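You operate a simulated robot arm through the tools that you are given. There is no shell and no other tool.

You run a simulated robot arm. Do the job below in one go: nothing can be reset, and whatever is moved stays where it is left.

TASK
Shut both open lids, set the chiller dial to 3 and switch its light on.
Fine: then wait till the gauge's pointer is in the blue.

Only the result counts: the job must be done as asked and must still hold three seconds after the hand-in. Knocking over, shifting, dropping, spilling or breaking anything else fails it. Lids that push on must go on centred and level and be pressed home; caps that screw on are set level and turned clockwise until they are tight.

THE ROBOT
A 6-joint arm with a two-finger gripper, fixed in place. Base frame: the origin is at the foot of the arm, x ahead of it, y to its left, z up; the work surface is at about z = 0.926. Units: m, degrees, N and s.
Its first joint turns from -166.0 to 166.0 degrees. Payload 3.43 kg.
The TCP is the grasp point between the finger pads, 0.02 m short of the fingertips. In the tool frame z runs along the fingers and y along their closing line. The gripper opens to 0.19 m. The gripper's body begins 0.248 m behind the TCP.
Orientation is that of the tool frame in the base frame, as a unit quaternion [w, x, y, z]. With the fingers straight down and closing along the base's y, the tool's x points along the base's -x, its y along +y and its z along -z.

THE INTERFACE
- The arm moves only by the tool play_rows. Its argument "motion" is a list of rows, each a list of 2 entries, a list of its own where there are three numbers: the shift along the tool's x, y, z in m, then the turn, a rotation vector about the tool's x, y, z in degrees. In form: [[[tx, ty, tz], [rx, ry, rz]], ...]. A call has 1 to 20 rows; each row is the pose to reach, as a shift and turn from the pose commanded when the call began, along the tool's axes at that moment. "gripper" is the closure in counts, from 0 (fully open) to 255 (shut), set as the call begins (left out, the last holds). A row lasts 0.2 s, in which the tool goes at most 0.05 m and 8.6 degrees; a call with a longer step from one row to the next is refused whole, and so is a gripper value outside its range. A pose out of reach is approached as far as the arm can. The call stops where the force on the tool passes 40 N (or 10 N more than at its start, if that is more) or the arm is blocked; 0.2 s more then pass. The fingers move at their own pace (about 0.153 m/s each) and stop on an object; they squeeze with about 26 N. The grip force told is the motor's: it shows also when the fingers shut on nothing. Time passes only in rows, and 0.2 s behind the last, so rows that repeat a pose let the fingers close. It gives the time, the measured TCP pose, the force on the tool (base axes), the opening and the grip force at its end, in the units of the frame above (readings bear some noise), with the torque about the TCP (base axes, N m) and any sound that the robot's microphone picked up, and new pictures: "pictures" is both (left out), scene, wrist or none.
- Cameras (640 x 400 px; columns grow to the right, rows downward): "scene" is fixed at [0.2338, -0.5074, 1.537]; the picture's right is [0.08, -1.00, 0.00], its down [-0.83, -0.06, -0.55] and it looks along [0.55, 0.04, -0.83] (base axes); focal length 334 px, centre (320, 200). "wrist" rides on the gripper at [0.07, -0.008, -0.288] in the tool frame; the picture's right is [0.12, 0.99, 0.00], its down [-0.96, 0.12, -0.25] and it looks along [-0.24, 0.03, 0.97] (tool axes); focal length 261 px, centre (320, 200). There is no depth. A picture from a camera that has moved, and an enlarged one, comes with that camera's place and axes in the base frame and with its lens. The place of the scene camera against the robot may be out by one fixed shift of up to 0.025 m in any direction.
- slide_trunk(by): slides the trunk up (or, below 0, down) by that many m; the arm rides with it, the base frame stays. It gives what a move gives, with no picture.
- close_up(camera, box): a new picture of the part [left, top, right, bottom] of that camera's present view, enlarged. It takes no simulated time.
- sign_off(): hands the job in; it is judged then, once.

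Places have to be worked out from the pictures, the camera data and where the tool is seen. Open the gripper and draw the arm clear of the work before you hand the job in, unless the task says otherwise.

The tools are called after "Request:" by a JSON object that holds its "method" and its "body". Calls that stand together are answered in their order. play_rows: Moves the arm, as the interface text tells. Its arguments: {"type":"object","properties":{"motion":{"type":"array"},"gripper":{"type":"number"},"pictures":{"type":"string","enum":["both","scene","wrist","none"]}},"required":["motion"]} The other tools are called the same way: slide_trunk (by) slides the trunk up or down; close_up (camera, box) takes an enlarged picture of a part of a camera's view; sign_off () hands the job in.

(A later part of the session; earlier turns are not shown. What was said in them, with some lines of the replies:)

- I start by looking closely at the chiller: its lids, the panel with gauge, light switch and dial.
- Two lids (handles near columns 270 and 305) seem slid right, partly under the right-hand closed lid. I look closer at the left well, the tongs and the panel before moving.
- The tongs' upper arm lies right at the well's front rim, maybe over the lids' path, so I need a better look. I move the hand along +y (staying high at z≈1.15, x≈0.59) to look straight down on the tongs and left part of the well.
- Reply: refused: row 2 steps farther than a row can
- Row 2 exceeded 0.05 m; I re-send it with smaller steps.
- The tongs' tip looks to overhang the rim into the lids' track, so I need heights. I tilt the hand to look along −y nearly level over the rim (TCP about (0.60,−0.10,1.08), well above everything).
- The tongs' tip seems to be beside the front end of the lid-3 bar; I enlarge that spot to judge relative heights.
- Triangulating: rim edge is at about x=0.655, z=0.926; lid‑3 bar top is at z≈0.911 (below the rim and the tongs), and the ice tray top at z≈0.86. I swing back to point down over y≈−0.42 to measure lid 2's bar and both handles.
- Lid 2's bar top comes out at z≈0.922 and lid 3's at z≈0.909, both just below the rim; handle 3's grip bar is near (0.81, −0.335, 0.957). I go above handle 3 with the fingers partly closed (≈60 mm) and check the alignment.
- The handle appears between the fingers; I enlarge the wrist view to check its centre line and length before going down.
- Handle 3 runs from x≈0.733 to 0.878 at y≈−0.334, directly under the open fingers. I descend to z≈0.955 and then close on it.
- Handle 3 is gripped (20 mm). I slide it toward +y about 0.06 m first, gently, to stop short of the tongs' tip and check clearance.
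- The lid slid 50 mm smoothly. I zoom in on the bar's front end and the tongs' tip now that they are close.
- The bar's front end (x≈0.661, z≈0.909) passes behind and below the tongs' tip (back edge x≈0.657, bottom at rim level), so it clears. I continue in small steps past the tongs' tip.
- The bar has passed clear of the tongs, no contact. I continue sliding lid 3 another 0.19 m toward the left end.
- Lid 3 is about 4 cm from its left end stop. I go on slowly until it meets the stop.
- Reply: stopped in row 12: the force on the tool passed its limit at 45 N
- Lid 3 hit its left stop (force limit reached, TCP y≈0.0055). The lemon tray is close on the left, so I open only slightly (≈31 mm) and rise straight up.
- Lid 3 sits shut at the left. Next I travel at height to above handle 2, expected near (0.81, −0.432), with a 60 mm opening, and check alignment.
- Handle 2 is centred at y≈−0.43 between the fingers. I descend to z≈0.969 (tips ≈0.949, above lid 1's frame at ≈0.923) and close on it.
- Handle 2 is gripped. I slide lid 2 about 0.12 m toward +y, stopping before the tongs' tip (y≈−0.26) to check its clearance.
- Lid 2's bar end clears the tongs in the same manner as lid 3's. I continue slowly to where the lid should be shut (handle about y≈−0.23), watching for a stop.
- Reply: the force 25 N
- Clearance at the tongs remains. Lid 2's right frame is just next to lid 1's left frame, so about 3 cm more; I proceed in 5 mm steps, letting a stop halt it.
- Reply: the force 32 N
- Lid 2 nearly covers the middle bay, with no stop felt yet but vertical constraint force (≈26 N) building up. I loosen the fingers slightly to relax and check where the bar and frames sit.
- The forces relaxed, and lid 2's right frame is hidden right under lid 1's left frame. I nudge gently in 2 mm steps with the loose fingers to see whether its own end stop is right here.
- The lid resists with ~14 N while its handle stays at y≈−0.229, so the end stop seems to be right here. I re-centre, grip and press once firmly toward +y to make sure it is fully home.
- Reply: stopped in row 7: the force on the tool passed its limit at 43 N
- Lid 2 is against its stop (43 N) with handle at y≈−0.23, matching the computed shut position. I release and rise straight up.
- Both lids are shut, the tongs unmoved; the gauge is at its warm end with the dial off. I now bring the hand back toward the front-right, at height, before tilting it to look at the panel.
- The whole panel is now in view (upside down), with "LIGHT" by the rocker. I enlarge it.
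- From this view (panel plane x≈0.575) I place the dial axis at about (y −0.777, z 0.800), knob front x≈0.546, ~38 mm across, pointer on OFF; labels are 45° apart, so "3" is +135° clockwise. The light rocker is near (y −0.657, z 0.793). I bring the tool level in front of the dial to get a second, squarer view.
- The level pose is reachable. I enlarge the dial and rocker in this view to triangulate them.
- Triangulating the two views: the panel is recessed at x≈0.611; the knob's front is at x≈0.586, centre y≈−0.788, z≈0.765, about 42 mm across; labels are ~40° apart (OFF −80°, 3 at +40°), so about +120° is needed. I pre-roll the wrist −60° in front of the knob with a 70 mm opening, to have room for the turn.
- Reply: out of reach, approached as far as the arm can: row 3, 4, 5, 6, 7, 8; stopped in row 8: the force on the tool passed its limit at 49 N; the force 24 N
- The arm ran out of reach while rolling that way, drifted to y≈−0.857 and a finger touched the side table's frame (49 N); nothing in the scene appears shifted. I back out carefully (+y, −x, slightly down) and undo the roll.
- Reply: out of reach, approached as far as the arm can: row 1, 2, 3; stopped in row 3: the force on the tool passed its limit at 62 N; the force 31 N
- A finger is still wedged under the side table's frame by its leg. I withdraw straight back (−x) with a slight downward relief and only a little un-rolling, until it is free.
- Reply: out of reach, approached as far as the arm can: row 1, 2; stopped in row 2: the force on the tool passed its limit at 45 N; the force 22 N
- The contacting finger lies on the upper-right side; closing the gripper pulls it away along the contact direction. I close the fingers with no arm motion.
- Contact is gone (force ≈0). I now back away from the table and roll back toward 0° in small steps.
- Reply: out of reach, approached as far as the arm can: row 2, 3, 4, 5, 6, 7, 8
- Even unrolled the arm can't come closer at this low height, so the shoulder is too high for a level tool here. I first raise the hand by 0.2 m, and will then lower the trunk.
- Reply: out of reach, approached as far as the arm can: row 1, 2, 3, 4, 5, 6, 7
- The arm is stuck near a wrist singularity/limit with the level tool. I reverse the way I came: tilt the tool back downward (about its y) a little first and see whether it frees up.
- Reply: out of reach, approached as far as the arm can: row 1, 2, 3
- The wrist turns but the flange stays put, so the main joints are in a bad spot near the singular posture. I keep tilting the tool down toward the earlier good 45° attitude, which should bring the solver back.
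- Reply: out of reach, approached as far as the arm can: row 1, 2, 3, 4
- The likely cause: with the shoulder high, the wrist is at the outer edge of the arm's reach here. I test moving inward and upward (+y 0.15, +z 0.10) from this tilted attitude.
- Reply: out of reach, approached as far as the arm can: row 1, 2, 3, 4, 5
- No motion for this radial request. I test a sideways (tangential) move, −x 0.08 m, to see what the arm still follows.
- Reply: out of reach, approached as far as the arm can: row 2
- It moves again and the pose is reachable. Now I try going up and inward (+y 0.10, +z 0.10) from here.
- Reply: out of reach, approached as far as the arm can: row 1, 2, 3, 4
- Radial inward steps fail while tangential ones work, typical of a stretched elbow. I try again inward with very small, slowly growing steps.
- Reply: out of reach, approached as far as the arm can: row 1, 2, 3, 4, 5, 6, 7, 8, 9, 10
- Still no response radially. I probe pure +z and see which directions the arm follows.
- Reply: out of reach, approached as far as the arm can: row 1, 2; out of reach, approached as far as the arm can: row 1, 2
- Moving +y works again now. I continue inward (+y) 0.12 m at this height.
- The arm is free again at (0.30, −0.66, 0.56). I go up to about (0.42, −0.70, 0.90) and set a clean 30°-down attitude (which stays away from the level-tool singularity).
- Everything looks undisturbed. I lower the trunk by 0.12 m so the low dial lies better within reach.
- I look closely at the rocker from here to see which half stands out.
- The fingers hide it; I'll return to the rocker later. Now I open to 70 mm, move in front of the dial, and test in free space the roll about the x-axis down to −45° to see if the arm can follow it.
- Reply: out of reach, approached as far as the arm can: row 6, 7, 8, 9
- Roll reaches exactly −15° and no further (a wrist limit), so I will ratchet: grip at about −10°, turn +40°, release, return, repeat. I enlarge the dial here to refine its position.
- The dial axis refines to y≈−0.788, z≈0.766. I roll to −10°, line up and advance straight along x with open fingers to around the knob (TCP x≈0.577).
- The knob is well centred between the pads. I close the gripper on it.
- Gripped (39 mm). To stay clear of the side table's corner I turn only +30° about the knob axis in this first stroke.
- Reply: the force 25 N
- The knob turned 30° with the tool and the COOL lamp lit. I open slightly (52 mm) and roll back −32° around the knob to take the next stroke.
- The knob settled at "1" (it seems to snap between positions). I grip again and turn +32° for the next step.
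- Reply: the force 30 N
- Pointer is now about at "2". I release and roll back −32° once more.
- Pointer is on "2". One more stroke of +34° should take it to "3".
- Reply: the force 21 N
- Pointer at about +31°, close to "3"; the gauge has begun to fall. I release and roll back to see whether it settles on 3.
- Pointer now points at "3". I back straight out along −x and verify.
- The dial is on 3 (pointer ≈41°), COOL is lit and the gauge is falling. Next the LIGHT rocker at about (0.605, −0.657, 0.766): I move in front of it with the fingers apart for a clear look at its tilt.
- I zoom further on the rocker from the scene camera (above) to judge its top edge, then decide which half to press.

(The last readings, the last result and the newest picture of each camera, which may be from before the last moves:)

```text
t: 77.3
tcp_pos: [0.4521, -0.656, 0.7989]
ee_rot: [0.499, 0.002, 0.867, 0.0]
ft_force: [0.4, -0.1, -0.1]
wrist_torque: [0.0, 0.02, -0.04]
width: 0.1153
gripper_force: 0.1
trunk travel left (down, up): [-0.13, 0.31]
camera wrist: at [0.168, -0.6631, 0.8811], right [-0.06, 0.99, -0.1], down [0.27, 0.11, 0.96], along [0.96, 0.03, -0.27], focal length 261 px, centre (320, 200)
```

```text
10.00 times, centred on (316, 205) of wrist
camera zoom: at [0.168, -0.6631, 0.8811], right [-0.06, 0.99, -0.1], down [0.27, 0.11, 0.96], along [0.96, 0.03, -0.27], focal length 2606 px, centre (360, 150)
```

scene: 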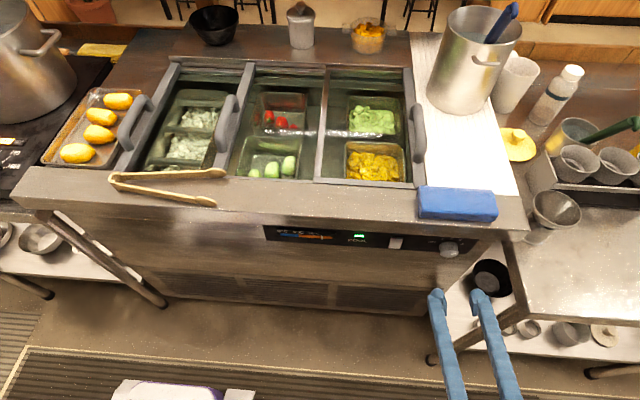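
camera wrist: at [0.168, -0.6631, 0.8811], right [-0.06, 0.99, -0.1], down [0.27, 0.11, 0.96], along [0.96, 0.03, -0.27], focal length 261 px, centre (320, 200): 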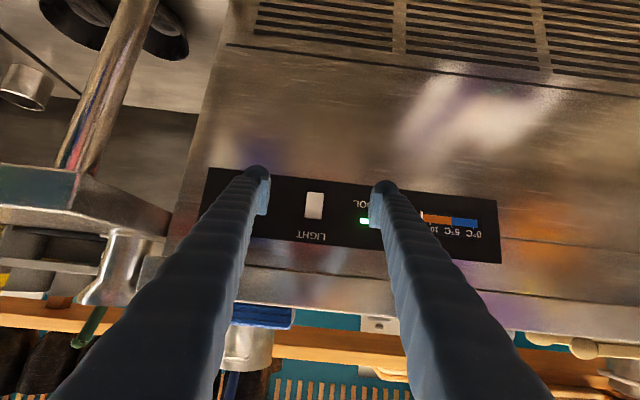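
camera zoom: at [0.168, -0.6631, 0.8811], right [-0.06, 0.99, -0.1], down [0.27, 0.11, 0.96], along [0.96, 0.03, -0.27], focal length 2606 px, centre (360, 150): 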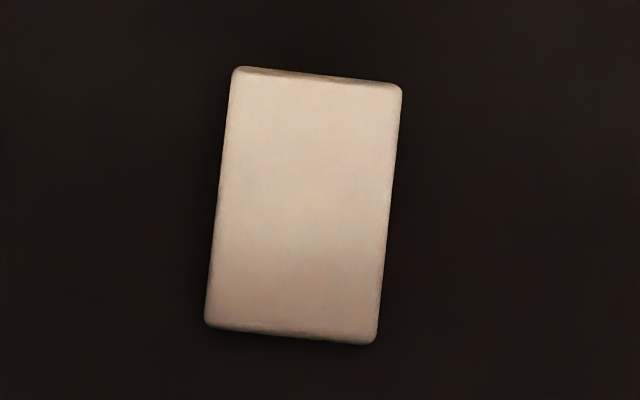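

The geometry (both wrist triangulation and the top view) says the rocker's top is pushed in (~5 mm out) and its bottom stands out (~9 mm), so the bottom half is the one to press. I close the fingers and approach so the leading fingertip edge faces z≈0.752.

Request:
{"method": "play_rows", "body": {"motion": [[[0.0009, -0.0005, 0.0259], [0, 0, 0]], [[0.0018, -0.001, 0.0519], [0, 0, 0]], [[0.0027, -0.0015, 0.0778], [0, 0, 0]], [[0.0036, -0.002, 0.1037], [0, 0, 0]], [[-0.0024, -0.002, 0.1141], [0, 0, 0]], [[-0.0064, -0.002, 0.121], [0, 0, 0]]], "gripper": 255, "pictures": "both"}}

Request:
{"method": "close_up", "body": {"camera": "wrist", "box": [260, 150, 380, 225]}}

```text
t: 78.7
tcp_pos: [0.5604, -0.6576, 0.7433]
ee_rot: [0.5, 0.001, 0.866, 0.0]
ft_force: [1.1, -0.1, 0.2]
wrist_torque: [-0.02, -0.01, 0.03]
width: 0.0
gripper_force: 25.7
trunk travel left (down, up): [-0.13, 0.31]
camera wrist: at [0.2755, -0.6646, 0.8257], right [-0.06, 0.99, -0.1], down [0.27, 0.11, 0.96], along [0.96, 0.03, -0.27], focal length 261 px, centre (320, 200)
```

scene: 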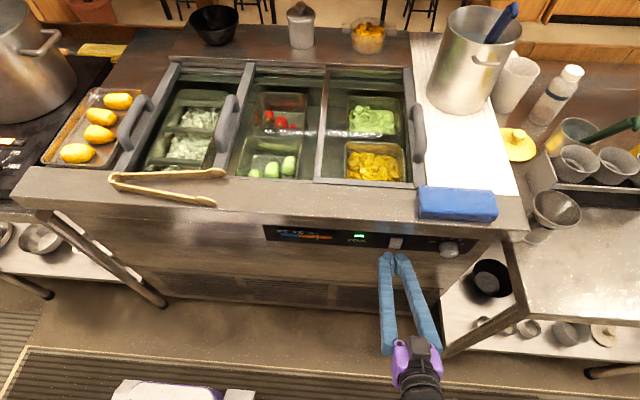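
wrist: 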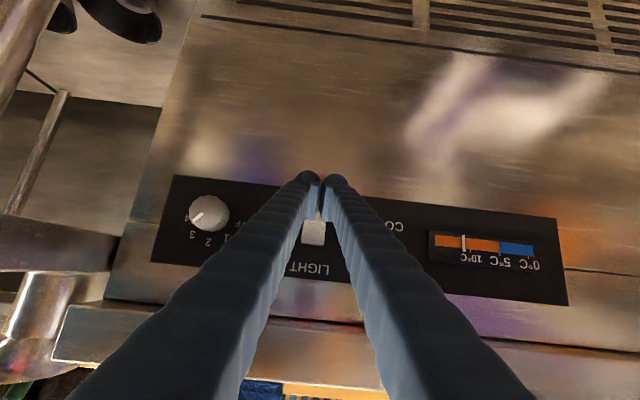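

```text
5.33 times, centred on (320, 188) of wrist
camera zoom: at [0.2755, -0.6646, 0.8257], right [-0.06, 0.99, -0.1], down [0.27, 0.11, 0.96], along [0.96, 0.03, -0.27], focal length 1390 px, centre (320, 267)
```

zoom: 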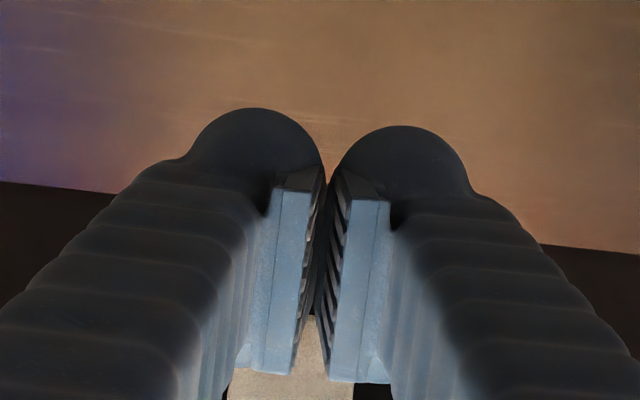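

The fingertip edge is about 14 mm short of the rocker's lower half. I advance in 2 mm rows up to first contact.

Request:
{"method": "play_rows", "body": {"motion": [[[-0.002, 0, 0.0035], [0, 0, 0]], [[-0.004, 0, 0.0069], [0, 0, 0]], [[-0.005, 0, 0.0087], [0, 0, 0]], [[-0.006, 0, 0.0104], [0, 0, 0]], [[-0.007, 0, 0.0121], [0, 0, 0]], [[-0.008, 0, 0.0139], [0, 0, 0]]], "pictures": "wrist"}}

```text
t: 80.1
tcp_pos: [0.5747, -0.6592, 0.7435]
ee_rot: [0.5, 0.001, 0.866, 0.0]
ft_force: [0.3, -0.5, -0.3]
wrist_torque: [-0.01, 0.03, 0.04]
width: 0.0
gripper_force: 25.9
trunk travel left (down, up): [-0.13, 0.31]
camera wrist: at [0.2913, -0.6659, 0.8273], right [-0.06, 0.99, -0.1], down [0.27, 0.11, 0.96], along [0.96, 0.03, -0.27], focal length 261 px, centre (320, 200)
```

wrist: 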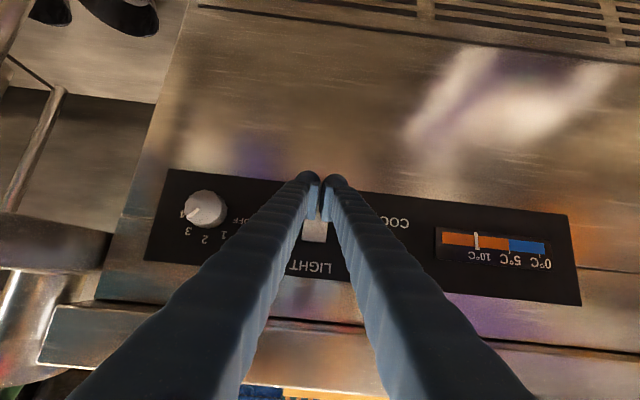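

No contact yet at x≈0.575. I continue pressing forward in 1–1.5 mm rows, watching the force.

Request:
{"method": "play_rows", "body": {"motion": [[[-0.0007, 0, 0.0012], [0, 0, 0]], [[-0.0014, 0, 0.0024], [0, 0, 0]], [[-0.002, 0, 0.0035], [0, 0, 0]], [[-0.0025, 0, 0.0043], [0, 0, 0]], [[-0.003, 0, 0.0052], [0, 0, 0]]], "pictures": "both"}}

Request:
{"method": "close_up", "body": {"camera": "scene", "box": [370, 225, 434, 265]}}

```text
t: 81.3
tcp_pos: [0.5804, -0.659, 0.7445]
ee_rot: [0.499, 0.001, 0.866, 0.0]
ft_force: [-5.8, 1.2, -1.0]
wrist_torque: [-0.04, -0.01, 0.03]
width: 0.0058
gripper_force: 34.4
trunk travel left (down, up): [-0.13, 0.31]
heard: click
camera wrist: at [0.2964, -0.6654, 0.8272], right [-0.06, 0.99, -0.1], down [0.27, 0.11, 0.96], along [0.96, 0.03, -0.27], focal length 261 px, centre (320, 200)
```

scene: 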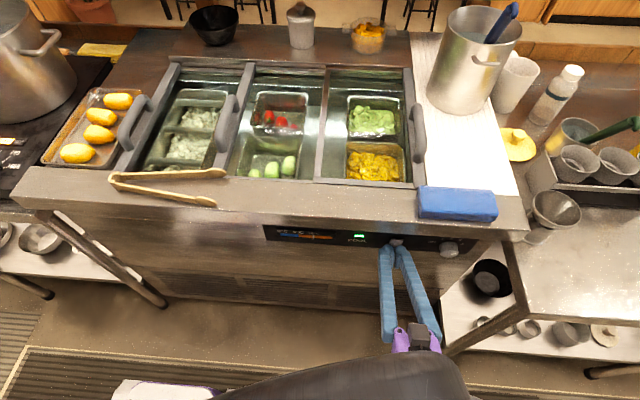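
wrist: 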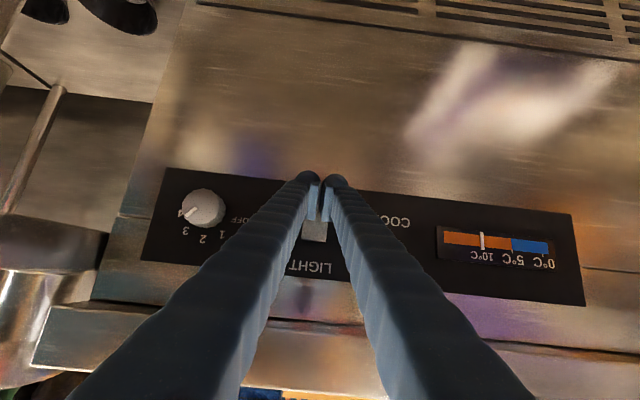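

```text
10.00 times, centred on (402, 245) of scene
camera zoom: at [0.2338, -0.5074, 1.537], right [0.08, -1.0, 0.0], down [-0.83, -0.06, -0.55], along [0.55, 0.04, -0.83], focal length 3338 px, centre (-500, -250)
```

zoom: 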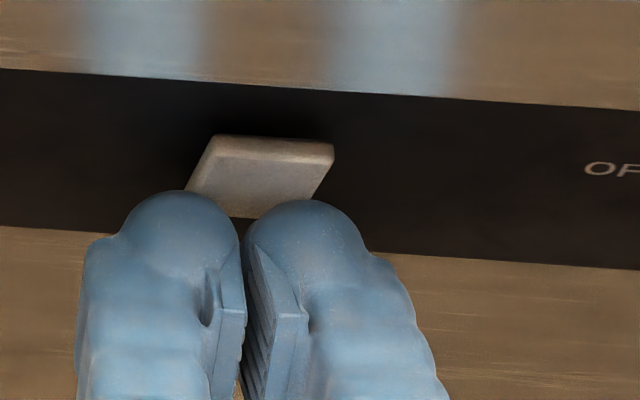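

A click was heard and the chiller's interior looks brighter. I back straight out and check the rocker and the light.

Request:
{"method": "play_rows", "body": {"motion": [[[0.005, 0, -0.0087], [0, 0, 0]], [[0.015, 0, -0.026], [0, 0, 0]], [[0.03, 0, -0.052], [0, 0, 0]], [[0.05, 0, -0.0866], [0, 0, 0]]], "gripper": 255, "pictures": "both"}}

Request:
{"method": "close_up", "body": {"camera": "scene", "box": [130, 40, 450, 240]}}

Request:
{"method": "close_up", "body": {"camera": "scene", "box": [370, 225, 434, 265]}}

Request:
{"method": "close_up", "body": {"camera": "scene", "box": [255, 220, 385, 260]}}

```text
t: 82.3
tcp_pos: [0.4844, -0.6587, 0.7428]
ee_rot: [0.499, 0.0, 0.866, 0.0]
ft_force: [-1.0, -0.2, 0.1]
wrist_torque: [-0.02, -0.02, -0.02]
width: 0.0001
gripper_force: 34.1
trunk travel left (down, up): [-0.13, 0.31]
camera wrist: at [0.2001, -0.6659, 0.8253], right [-0.06, 0.99, -0.1], down [0.27, 0.11, 0.96], along [0.96, 0.03, -0.27], focal length 261 px, centre (320, 200)
```

scene: 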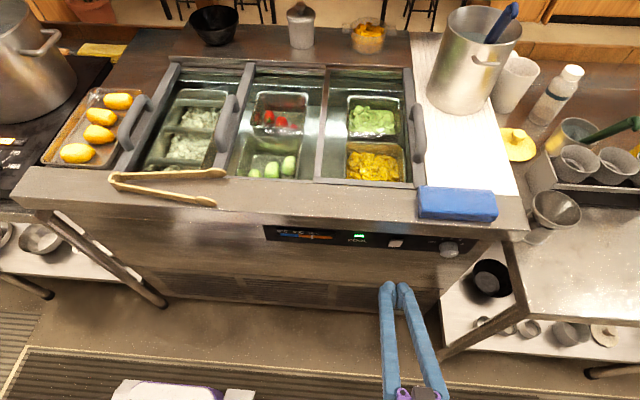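
wrist: 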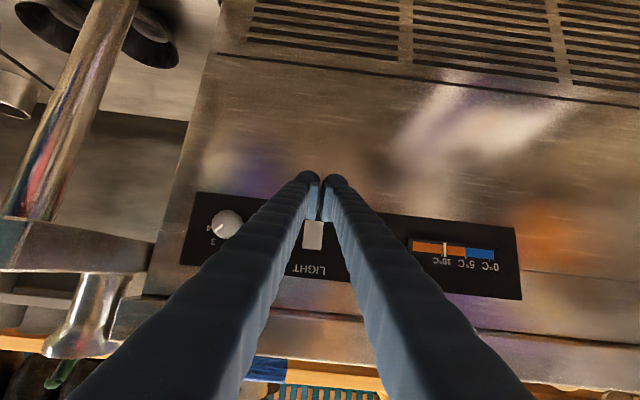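

```text
2.00 times, centred on (290, 140) of scene
camera zoom: at [0.2338, -0.5074, 1.537], right [0.08, -1.0, 0.0], down [-0.83, -0.06, -0.55], along [0.55, 0.04, -0.83], focal length 668 px, centre (380, 320)
```

zoom: 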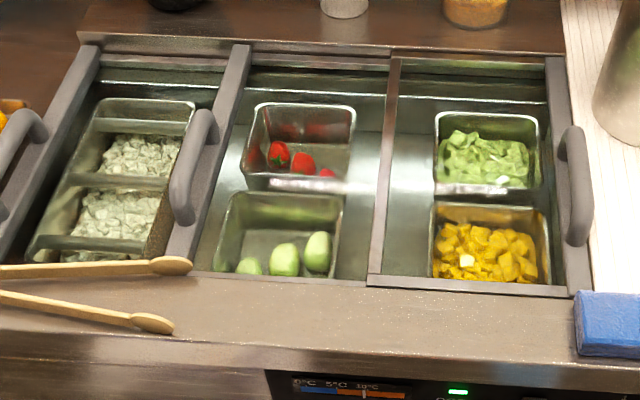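

```text
10.00 times, centred on (402, 245) of scene
camera zoom: at [0.2338, -0.5074, 1.537], right [0.08, -1.0, 0.0], down [-0.83, -0.06, -0.55], along [0.55, 0.04, -0.83], focal length 3338 px, centre (-500, -250)
```

zoom: 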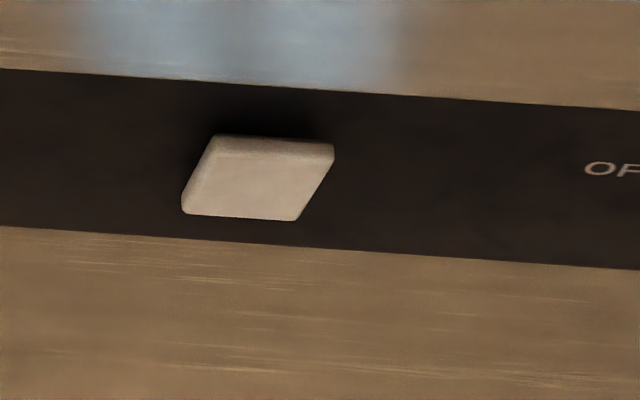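

```text
4.92 times, centred on (320, 240) of scene
camera zoom: at [0.2338, -0.5074, 1.537], right [0.08, -1.0, 0.0], down [-0.83, -0.06, -0.55], along [0.55, 0.04, -0.83], focal length 1643 px, centre (320, 3)
```

zoom: 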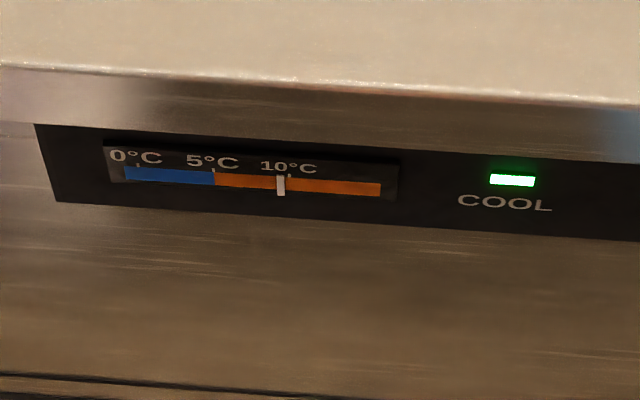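

The light is on (interior lit, rocker flipped) and the gauge is near 9.5 °C and falling. I draw the arm back and up, clear of the counter, and open the gripper.

Request:
{"method": "play_rows", "body": {"motion": [[[0.01, 0.005, -0.0173], [0, 0, 0]], [[0.01, 0.015, -0.05], [0, 0, 0]], [[-0.015, 0.025, -0.075], [0, 0, 0]], [[-0.04, 0.035, -0.1], [0, 0, 0]], [[-0.065, 0.043, -0.122], [0, 0, 0]], [[-0.09, 0.05, -0.1443], [0, 0, 0]], [[-0.09, 0.05, -0.1443], [0, 0, 0]]], "gripper": 0, "pictures": "both"}}

Request:
{"method": "close_up", "body": {"camera": "scene", "box": [255, 220, 385, 260]}}

```text
t: 83.9
tcp_pos: [0.4035, -0.6075, 0.8924]
ee_rot: [0.5, 0.001, 0.866, -0.001]
ft_force: [0.1, 0.7, 0.6]
wrist_torque: [-0.06, 0.08, -0.09]
width: 0.1899
gripper_force: 0.0
trunk travel left (down, up): [-0.13, 0.31]
camera wrist: at [0.1191, -0.6151, 0.9757], right [-0.06, 0.99, -0.1], down [0.27, 0.12, 0.96], along [0.96, 0.03, -0.27], focal length 261 px, centre (320, 200)
```

scene: 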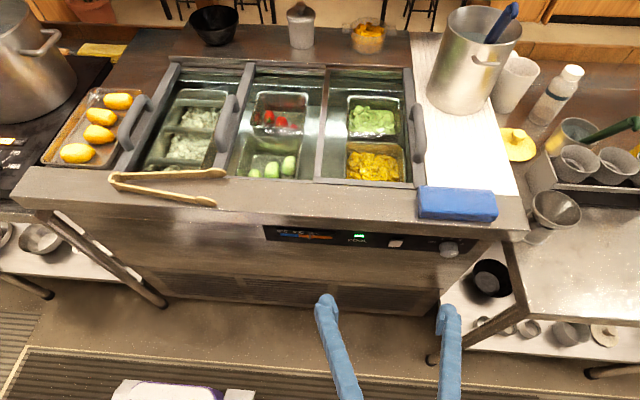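
wrist: 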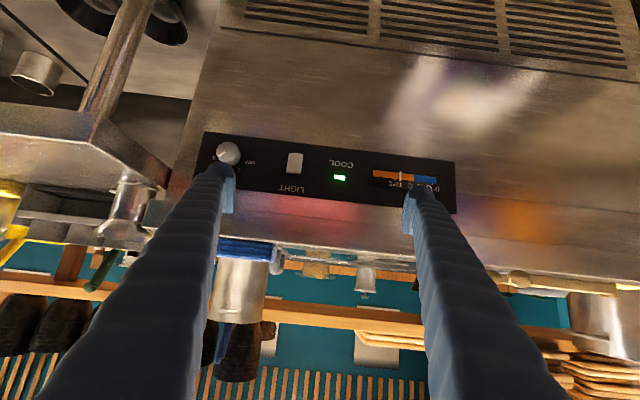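

```text
4.92 times, centred on (320, 240) of scene
camera zoom: at [0.2338, -0.5074, 1.537], right [0.08, -1.0, 0.0], down [-0.83, -0.06, -0.55], along [0.55, 0.04, -0.83], focal length 1643 px, centre (320, 3)
```

zoom: 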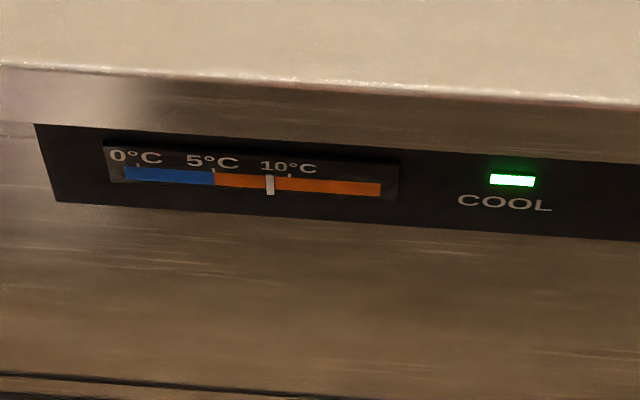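

The arm is clear; the gauge is at about 8.5 °C. I wait with the arm still.

Request:
{"method": "play_rows", "body": {"motion": [[[0, 0, 0], [0, 0, 0]], [[0, 0, 0], [0, 0, 0]], [[0, 0, 0], [0, 0, 0]], [[0, 0, 0], [0, 0, 0]], [[0, 0, 0], [0, 0, 0]], [[0, 0, 0], [0, 0, 0]], [[0, 0, 0], [0, 0, 0]], [[0, 0, 0], [0, 0, 0]], [[0, 0, 0], [0, 0, 0]], [[0, 0, 0], [0, 0, 0]], [[0, 0, 0], [0, 0, 0]], [[0, 0, 0], [0, 0, 0]], [[0, 0, 0], [0, 0, 0]], [[0, 0, 0], [0, 0, 0]], [[0, 0, 0], [0, 0, 0]], [[0, 0, 0], [0, 0, 0]], [[0, 0, 0], [0, 0, 0]], [[0, 0, 0], [0, 0, 0]], [[0, 0, 0], [0, 0, 0]], [[0, 0, 0], [0, 0, 0]]], "pictures": "none"}}

Request:
{"method": "play_rows", "body": {"motion": [[[0, 0, 0], [0, 0, 0]], [[0, 0, 0], [0, 0, 0]], [[0, 0, 0], [0, 0, 0]], [[0, 0, 0], [0, 0, 0]], [[0, 0, 0], [0, 0, 0]], [[0, 0, 0], [0, 0, 0]], [[0, 0, 0], [0, 0, 0]], [[0, 0, 0], [0, 0, 0]], [[0, 0, 0], [0, 0, 0]], [[0, 0, 0], [0, 0, 0]], [[0, 0, 0], [0, 0, 0]], [[0, 0, 0], [0, 0, 0]], [[0, 0, 0], [0, 0, 0]], [[0, 0, 0], [0, 0, 0]], [[0, 0, 0], [0, 0, 0]], [[0, 0, 0], [0, 0, 0]], [[0, 0, 0], [0, 0, 0]], [[0, 0, 0], [0, 0, 0]], [[0, 0, 0], [0, 0, 0]], [[0, 0, 0], [0, 0, 0]]], "pictures": "scene"}}

Request:
{"method": "close_up", "body": {"camera": "scene", "box": [255, 220, 385, 260]}}

```text
t: 88.1
tcp_pos: [0.4035, -0.6087, 0.8926]
ee_rot: [0.499, 0.0, 0.866, 0.0]
ft_force: [-0.4, 0.1, -0.8]
wrist_torque: [0.01, 0.01, -0.02]
width: 0.1898
gripper_force: 0.0
trunk travel left (down, up): [-0.13, 0.31]
```

```text
t: 92.3
tcp_pos: [0.4036, -0.6081, 0.8919]
ee_rot: [0.499, 0.0, 0.866, 0.0]
ft_force: [0.2, -0.8, -0.8]
wrist_torque: [0.01, -0.01, -0.01]
width: 0.1901
gripper_force: 0.0
trunk travel left (down, up): [-0.13, 0.31]
```

scene: 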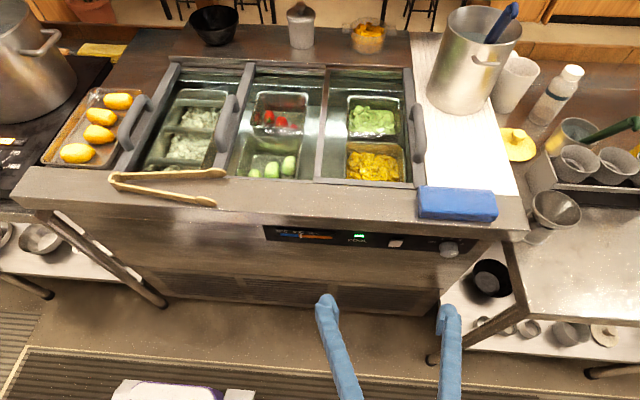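

```text
4.92 times, centred on (320, 240) of scene
camera zoom: at [0.2338, -0.5074, 1.537], right [0.08, -1.0, 0.0], down [-0.83, -0.06, -0.55], along [0.55, 0.04, -0.83], focal length 1643 px, centre (320, 3)
```

zoom: 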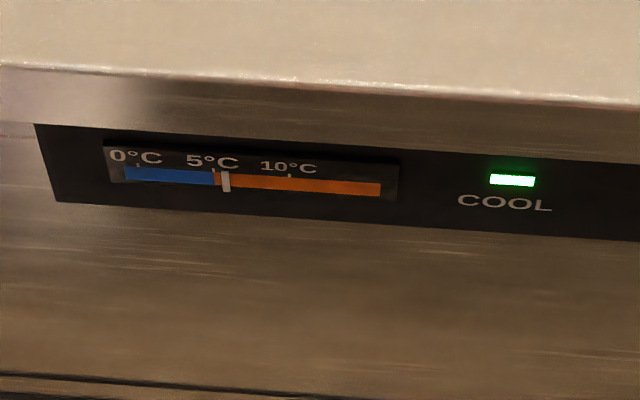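

The pointer is at about 5.8 °C, just outside the blue. I wait some more.

Request:
{"method": "play_rows", "body": {"motion": [[[0, 0, 0], [0, 0, 0]], [[0, 0, 0], [0, 0, 0]], [[0, 0, 0], [0, 0, 0]], [[0, 0, 0], [0, 0, 0]], [[0, 0, 0], [0, 0, 0]], [[0, 0, 0], [0, 0, 0]], [[0, 0, 0], [0, 0, 0]], [[0, 0, 0], [0, 0, 0]], [[0, 0, 0], [0, 0, 0]], [[0, 0, 0], [0, 0, 0]], [[0, 0, 0], [0, 0, 0]], [[0, 0, 0], [0, 0, 0]], [[0, 0, 0], [0, 0, 0]], [[0, 0, 0], [0, 0, 0]], [[0, 0, 0], [0, 0, 0]], [[0, 0, 0], [0, 0, 0]], [[0, 0, 0], [0, 0, 0]], [[0, 0, 0], [0, 0, 0]], [[0, 0, 0], [0, 0, 0]], [[0, 0, 0], [0, 0, 0]]], "pictures": "none"}}

Request:
{"method": "close_up", "body": {"camera": "scene", "box": [255, 220, 385, 260]}}

Request:
{"method": "play_rows", "body": {"motion": [[[0, 0, 0], [0, 0, 0]], [[0, 0, 0], [0, 0, 0]], [[0, 0, 0], [0, 0, 0]], [[0, 0, 0], [0, 0, 0]], [[0, 0, 0], [0, 0, 0]], [[0, 0, 0], [0, 0, 0]], [[0, 0, 0], [0, 0, 0]], [[0, 0, 0], [0, 0, 0]], [[0, 0, 0], [0, 0, 0]], [[0, 0, 0], [0, 0, 0]], [[0, 0, 0], [0, 0, 0]], [[0, 0, 0], [0, 0, 0]], [[0, 0, 0], [0, 0, 0]], [[0, 0, 0], [0, 0, 0]], [[0, 0, 0], [0, 0, 0]], [[0, 0, 0], [0, 0, 0]], [[0, 0, 0], [0, 0, 0]], [[0, 0, 0], [0, 0, 0]], [[0, 0, 0], [0, 0, 0]], [[0, 0, 0], [0, 0, 0]]], "pictures": "scene"}}

Request:
{"method": "close_up", "body": {"camera": "scene", "box": [255, 220, 385, 260]}}

```text
t: 96.5
tcp_pos: [0.4036, -0.6079, 0.8926]
ee_rot: [0.499, 0.0, 0.867, 0.001]
ft_force: [0.0, -0.5, -0.4]
wrist_torque: [0.01, 0.01, 0.01]
width: 0.19
gripper_force: 0.0
trunk travel left (down, up): [-0.13, 0.31]
```

```text
4.92 times, centred on (320, 240) of scene
camera zoom: at [0.2338, -0.5074, 1.537], right [0.08, -1.0, 0.0], down [-0.83, -0.06, -0.55], along [0.55, 0.04, -0.83], focal length 1643 px, centre (320, 3)
```

zoom: 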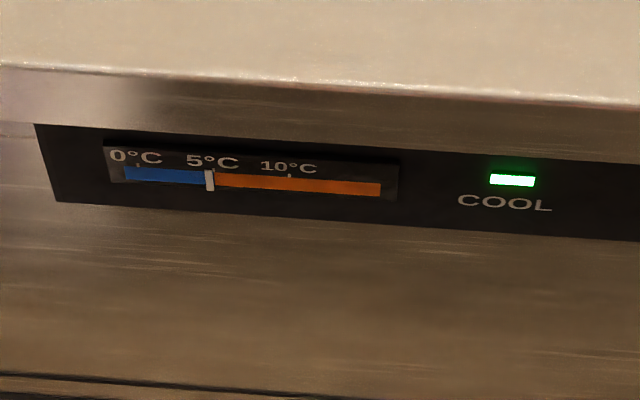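

```text
t: 100.7
tcp_pos: [0.4043, -0.6083, 0.8926]
ee_rot: [0.499, 0.0, 0.867, 0.0]
ft_force: [0.4, 0.6, 0.3]
wrist_torque: [0.01, 0.0, 0.04]
width: 0.1899
gripper_force: 0.0
trunk travel left (down, up): [-0.13, 0.31]
```

scene: 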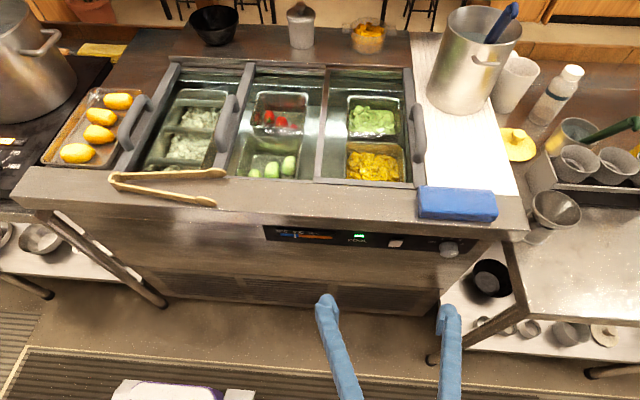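

```text
4.92 times, centred on (320, 240) of scene
camera zoom: at [0.2338, -0.5074, 1.537], right [0.08, -1.0, 0.0], down [-0.83, -0.06, -0.55], along [0.55, 0.04, -0.83], focal length 1643 px, centre (320, 3)
```

zoom: 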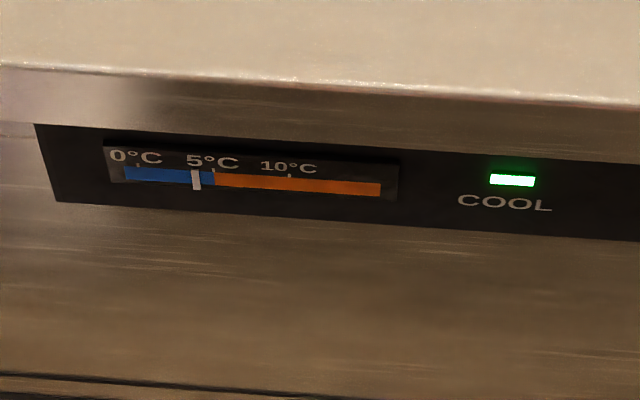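

The pointer is now in the blue (~3.8 °C). I wait a little longer to have margin and check the dial, rocker, lids and surroundings once more.

Request:
{"method": "play_rows", "body": {"motion": [[[0, 0, 0], [0, 0, 0]], [[0, 0, 0], [0, 0, 0]], [[0, 0, 0], [0, 0, 0]], [[0, 0, 0], [0, 0, 0]], [[0, 0, 0], [0, 0, 0]], [[0, 0, 0], [0, 0, 0]], [[0, 0, 0], [0, 0, 0]], [[0, 0, 0], [0, 0, 0]], [[0, 0, 0], [0, 0, 0]], [[0, 0, 0], [0, 0, 0]], [[0, 0, 0], [0, 0, 0]], [[0, 0, 0], [0, 0, 0]], [[0, 0, 0], [0, 0, 0]], [[0, 0, 0], [0, 0, 0]], [[0, 0, 0], [0, 0, 0]], [[0, 0, 0], [0, 0, 0]], [[0, 0, 0], [0, 0, 0]], [[0, 0, 0], [0, 0, 0]], [[0, 0, 0], [0, 0, 0]], [[0, 0, 0], [0, 0, 0]]], "pictures": "both"}}

Request:
{"method": "close_up", "body": {"camera": "scene", "box": [255, 220, 385, 260]}}

Request:
{"method": "close_up", "body": {"camera": "scene", "box": [375, 210, 505, 275]}}

Request:
{"method": "close_up", "body": {"camera": "scene", "box": [100, 40, 440, 240]}}

```text
t: 104.9
tcp_pos: [0.4039, -0.6093, 0.8924]
ee_rot: [0.499, 0.001, 0.867, 0.0]
ft_force: [-0.4, 0.2, -0.6]
wrist_torque: [0.01, -0.01, -0.02]
width: 0.1899
gripper_force: 0.1
trunk travel left (down, up): [-0.13, 0.31]
camera wrist: at [0.1192, -0.6157, 0.975], right [-0.06, 0.99, -0.1], down [0.27, 0.11, 0.96], along [0.96, 0.03, -0.27], focal length 261 px, centre (320, 200)
```

scene: 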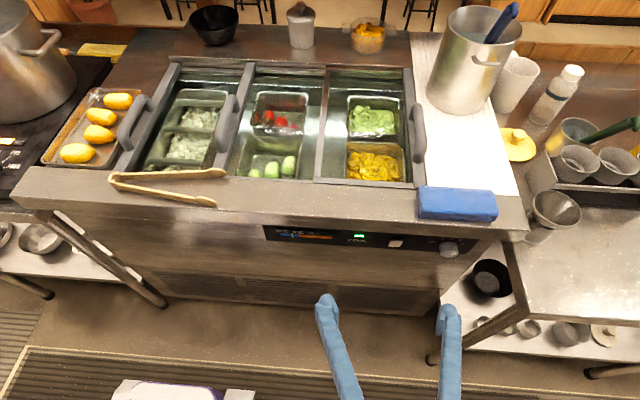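
wrist: 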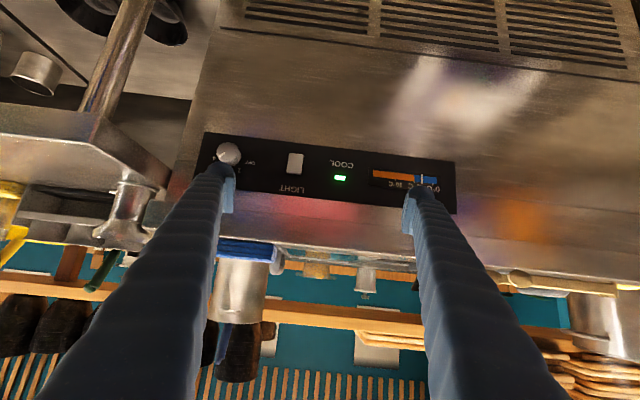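

```text
4.92 times, centred on (320, 240) of scene
camera zoom: at [0.2338, -0.5074, 1.537], right [0.08, -1.0, 0.0], down [-0.83, -0.06, -0.55], along [0.55, 0.04, -0.83], focal length 1643 px, centre (320, 3)
```

zoom: 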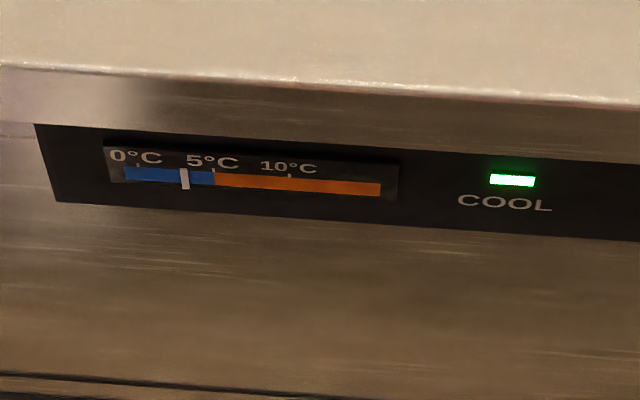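

```text
4.92 times, centred on (440, 242) of scene
camera zoom: at [0.2338, -0.5074, 1.537], right [0.08, -1.0, 0.0], down [-0.83, -0.06, -0.55], along [0.55, 0.04, -0.83], focal length 1643 px, centre (-271, -9)
```

zoom: 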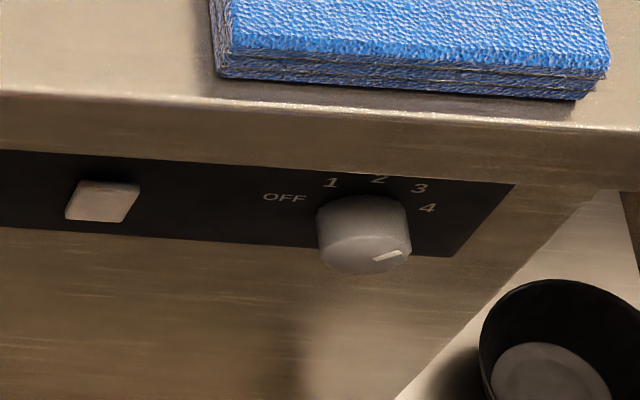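

```text
1.88 times, centred on (270, 140) of scene
camera zoom: at [0.2338, -0.5074, 1.537], right [0.08, -1.0, 0.0], down [-0.83, -0.06, -0.55], along [0.55, 0.04, -0.83], focal length 628 px, centre (414, 313)
```

zoom: 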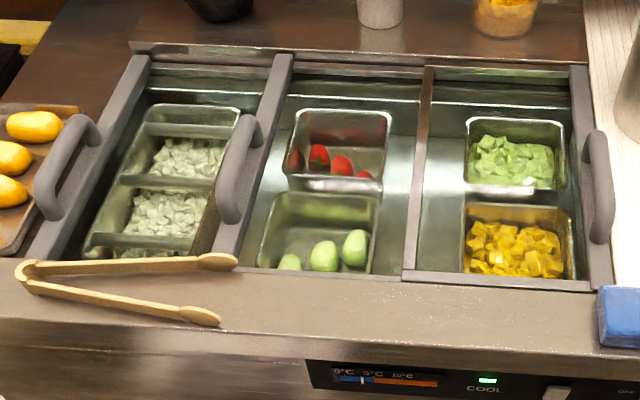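

All looks right; one last close look at the dial pointer against the labels before handing in.

Request:
{"method": "close_up", "body": {"camera": "wrist", "box": [196, 128, 276, 178]}}

```text
8.00 times, centred on (236, 153) of wrist
camera zoom: at [0.1192, -0.6157, 0.975], right [-0.06, 0.99, -0.1], down [0.27, 0.11, 0.96], along [0.96, 0.03, -0.27], focal length 2085 px, centre (992, 576)
```

zoom: 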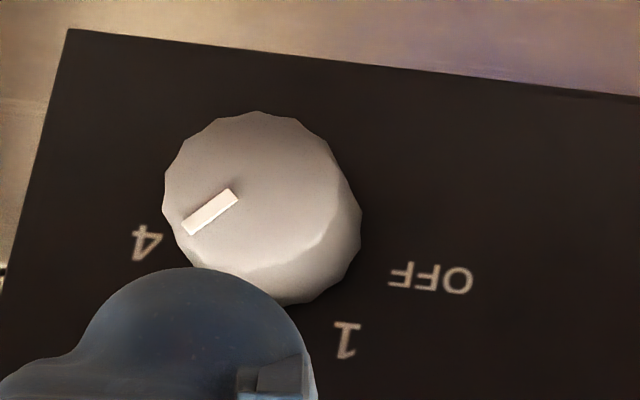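

The pointer works out to 39.8°, which is on "3". Both lids are shut, the light is on, the gauge pointer is in the blue (about 3 °C), the gripper is open and the arm is clear, so I hand in.

Request:
{"method": "sign_off", "body": {}}

```text
The job is handed in.
```

The job is handed in, and everything you asked for was in place when I last checked.

- **Lids:** both sliding lids are fully shut; each was pushed until it hit its end stop.
- **Dial:** it is on 3, with the pointer within a degree of the mark in the last close-up.
- **Light:** the rocker clicked over and the inside of the chiller is lit.
- **Gauge:** the pointer was at about 3 °C, inside the blue, and still falling slowly at hand-in.

While I was lining up for the dial, the arm ran out of reach. One finger pressed against the side table's frame by its leg, at up to 62 N. I closed the gripper to free it and backed away. I saw nothing shifted in the pictures afterwards, including the items on the table, its lower shelf and the counter.

The gripper is open and the arm is clear of the counter. I left the trunk 0.12 m lower than where it started.
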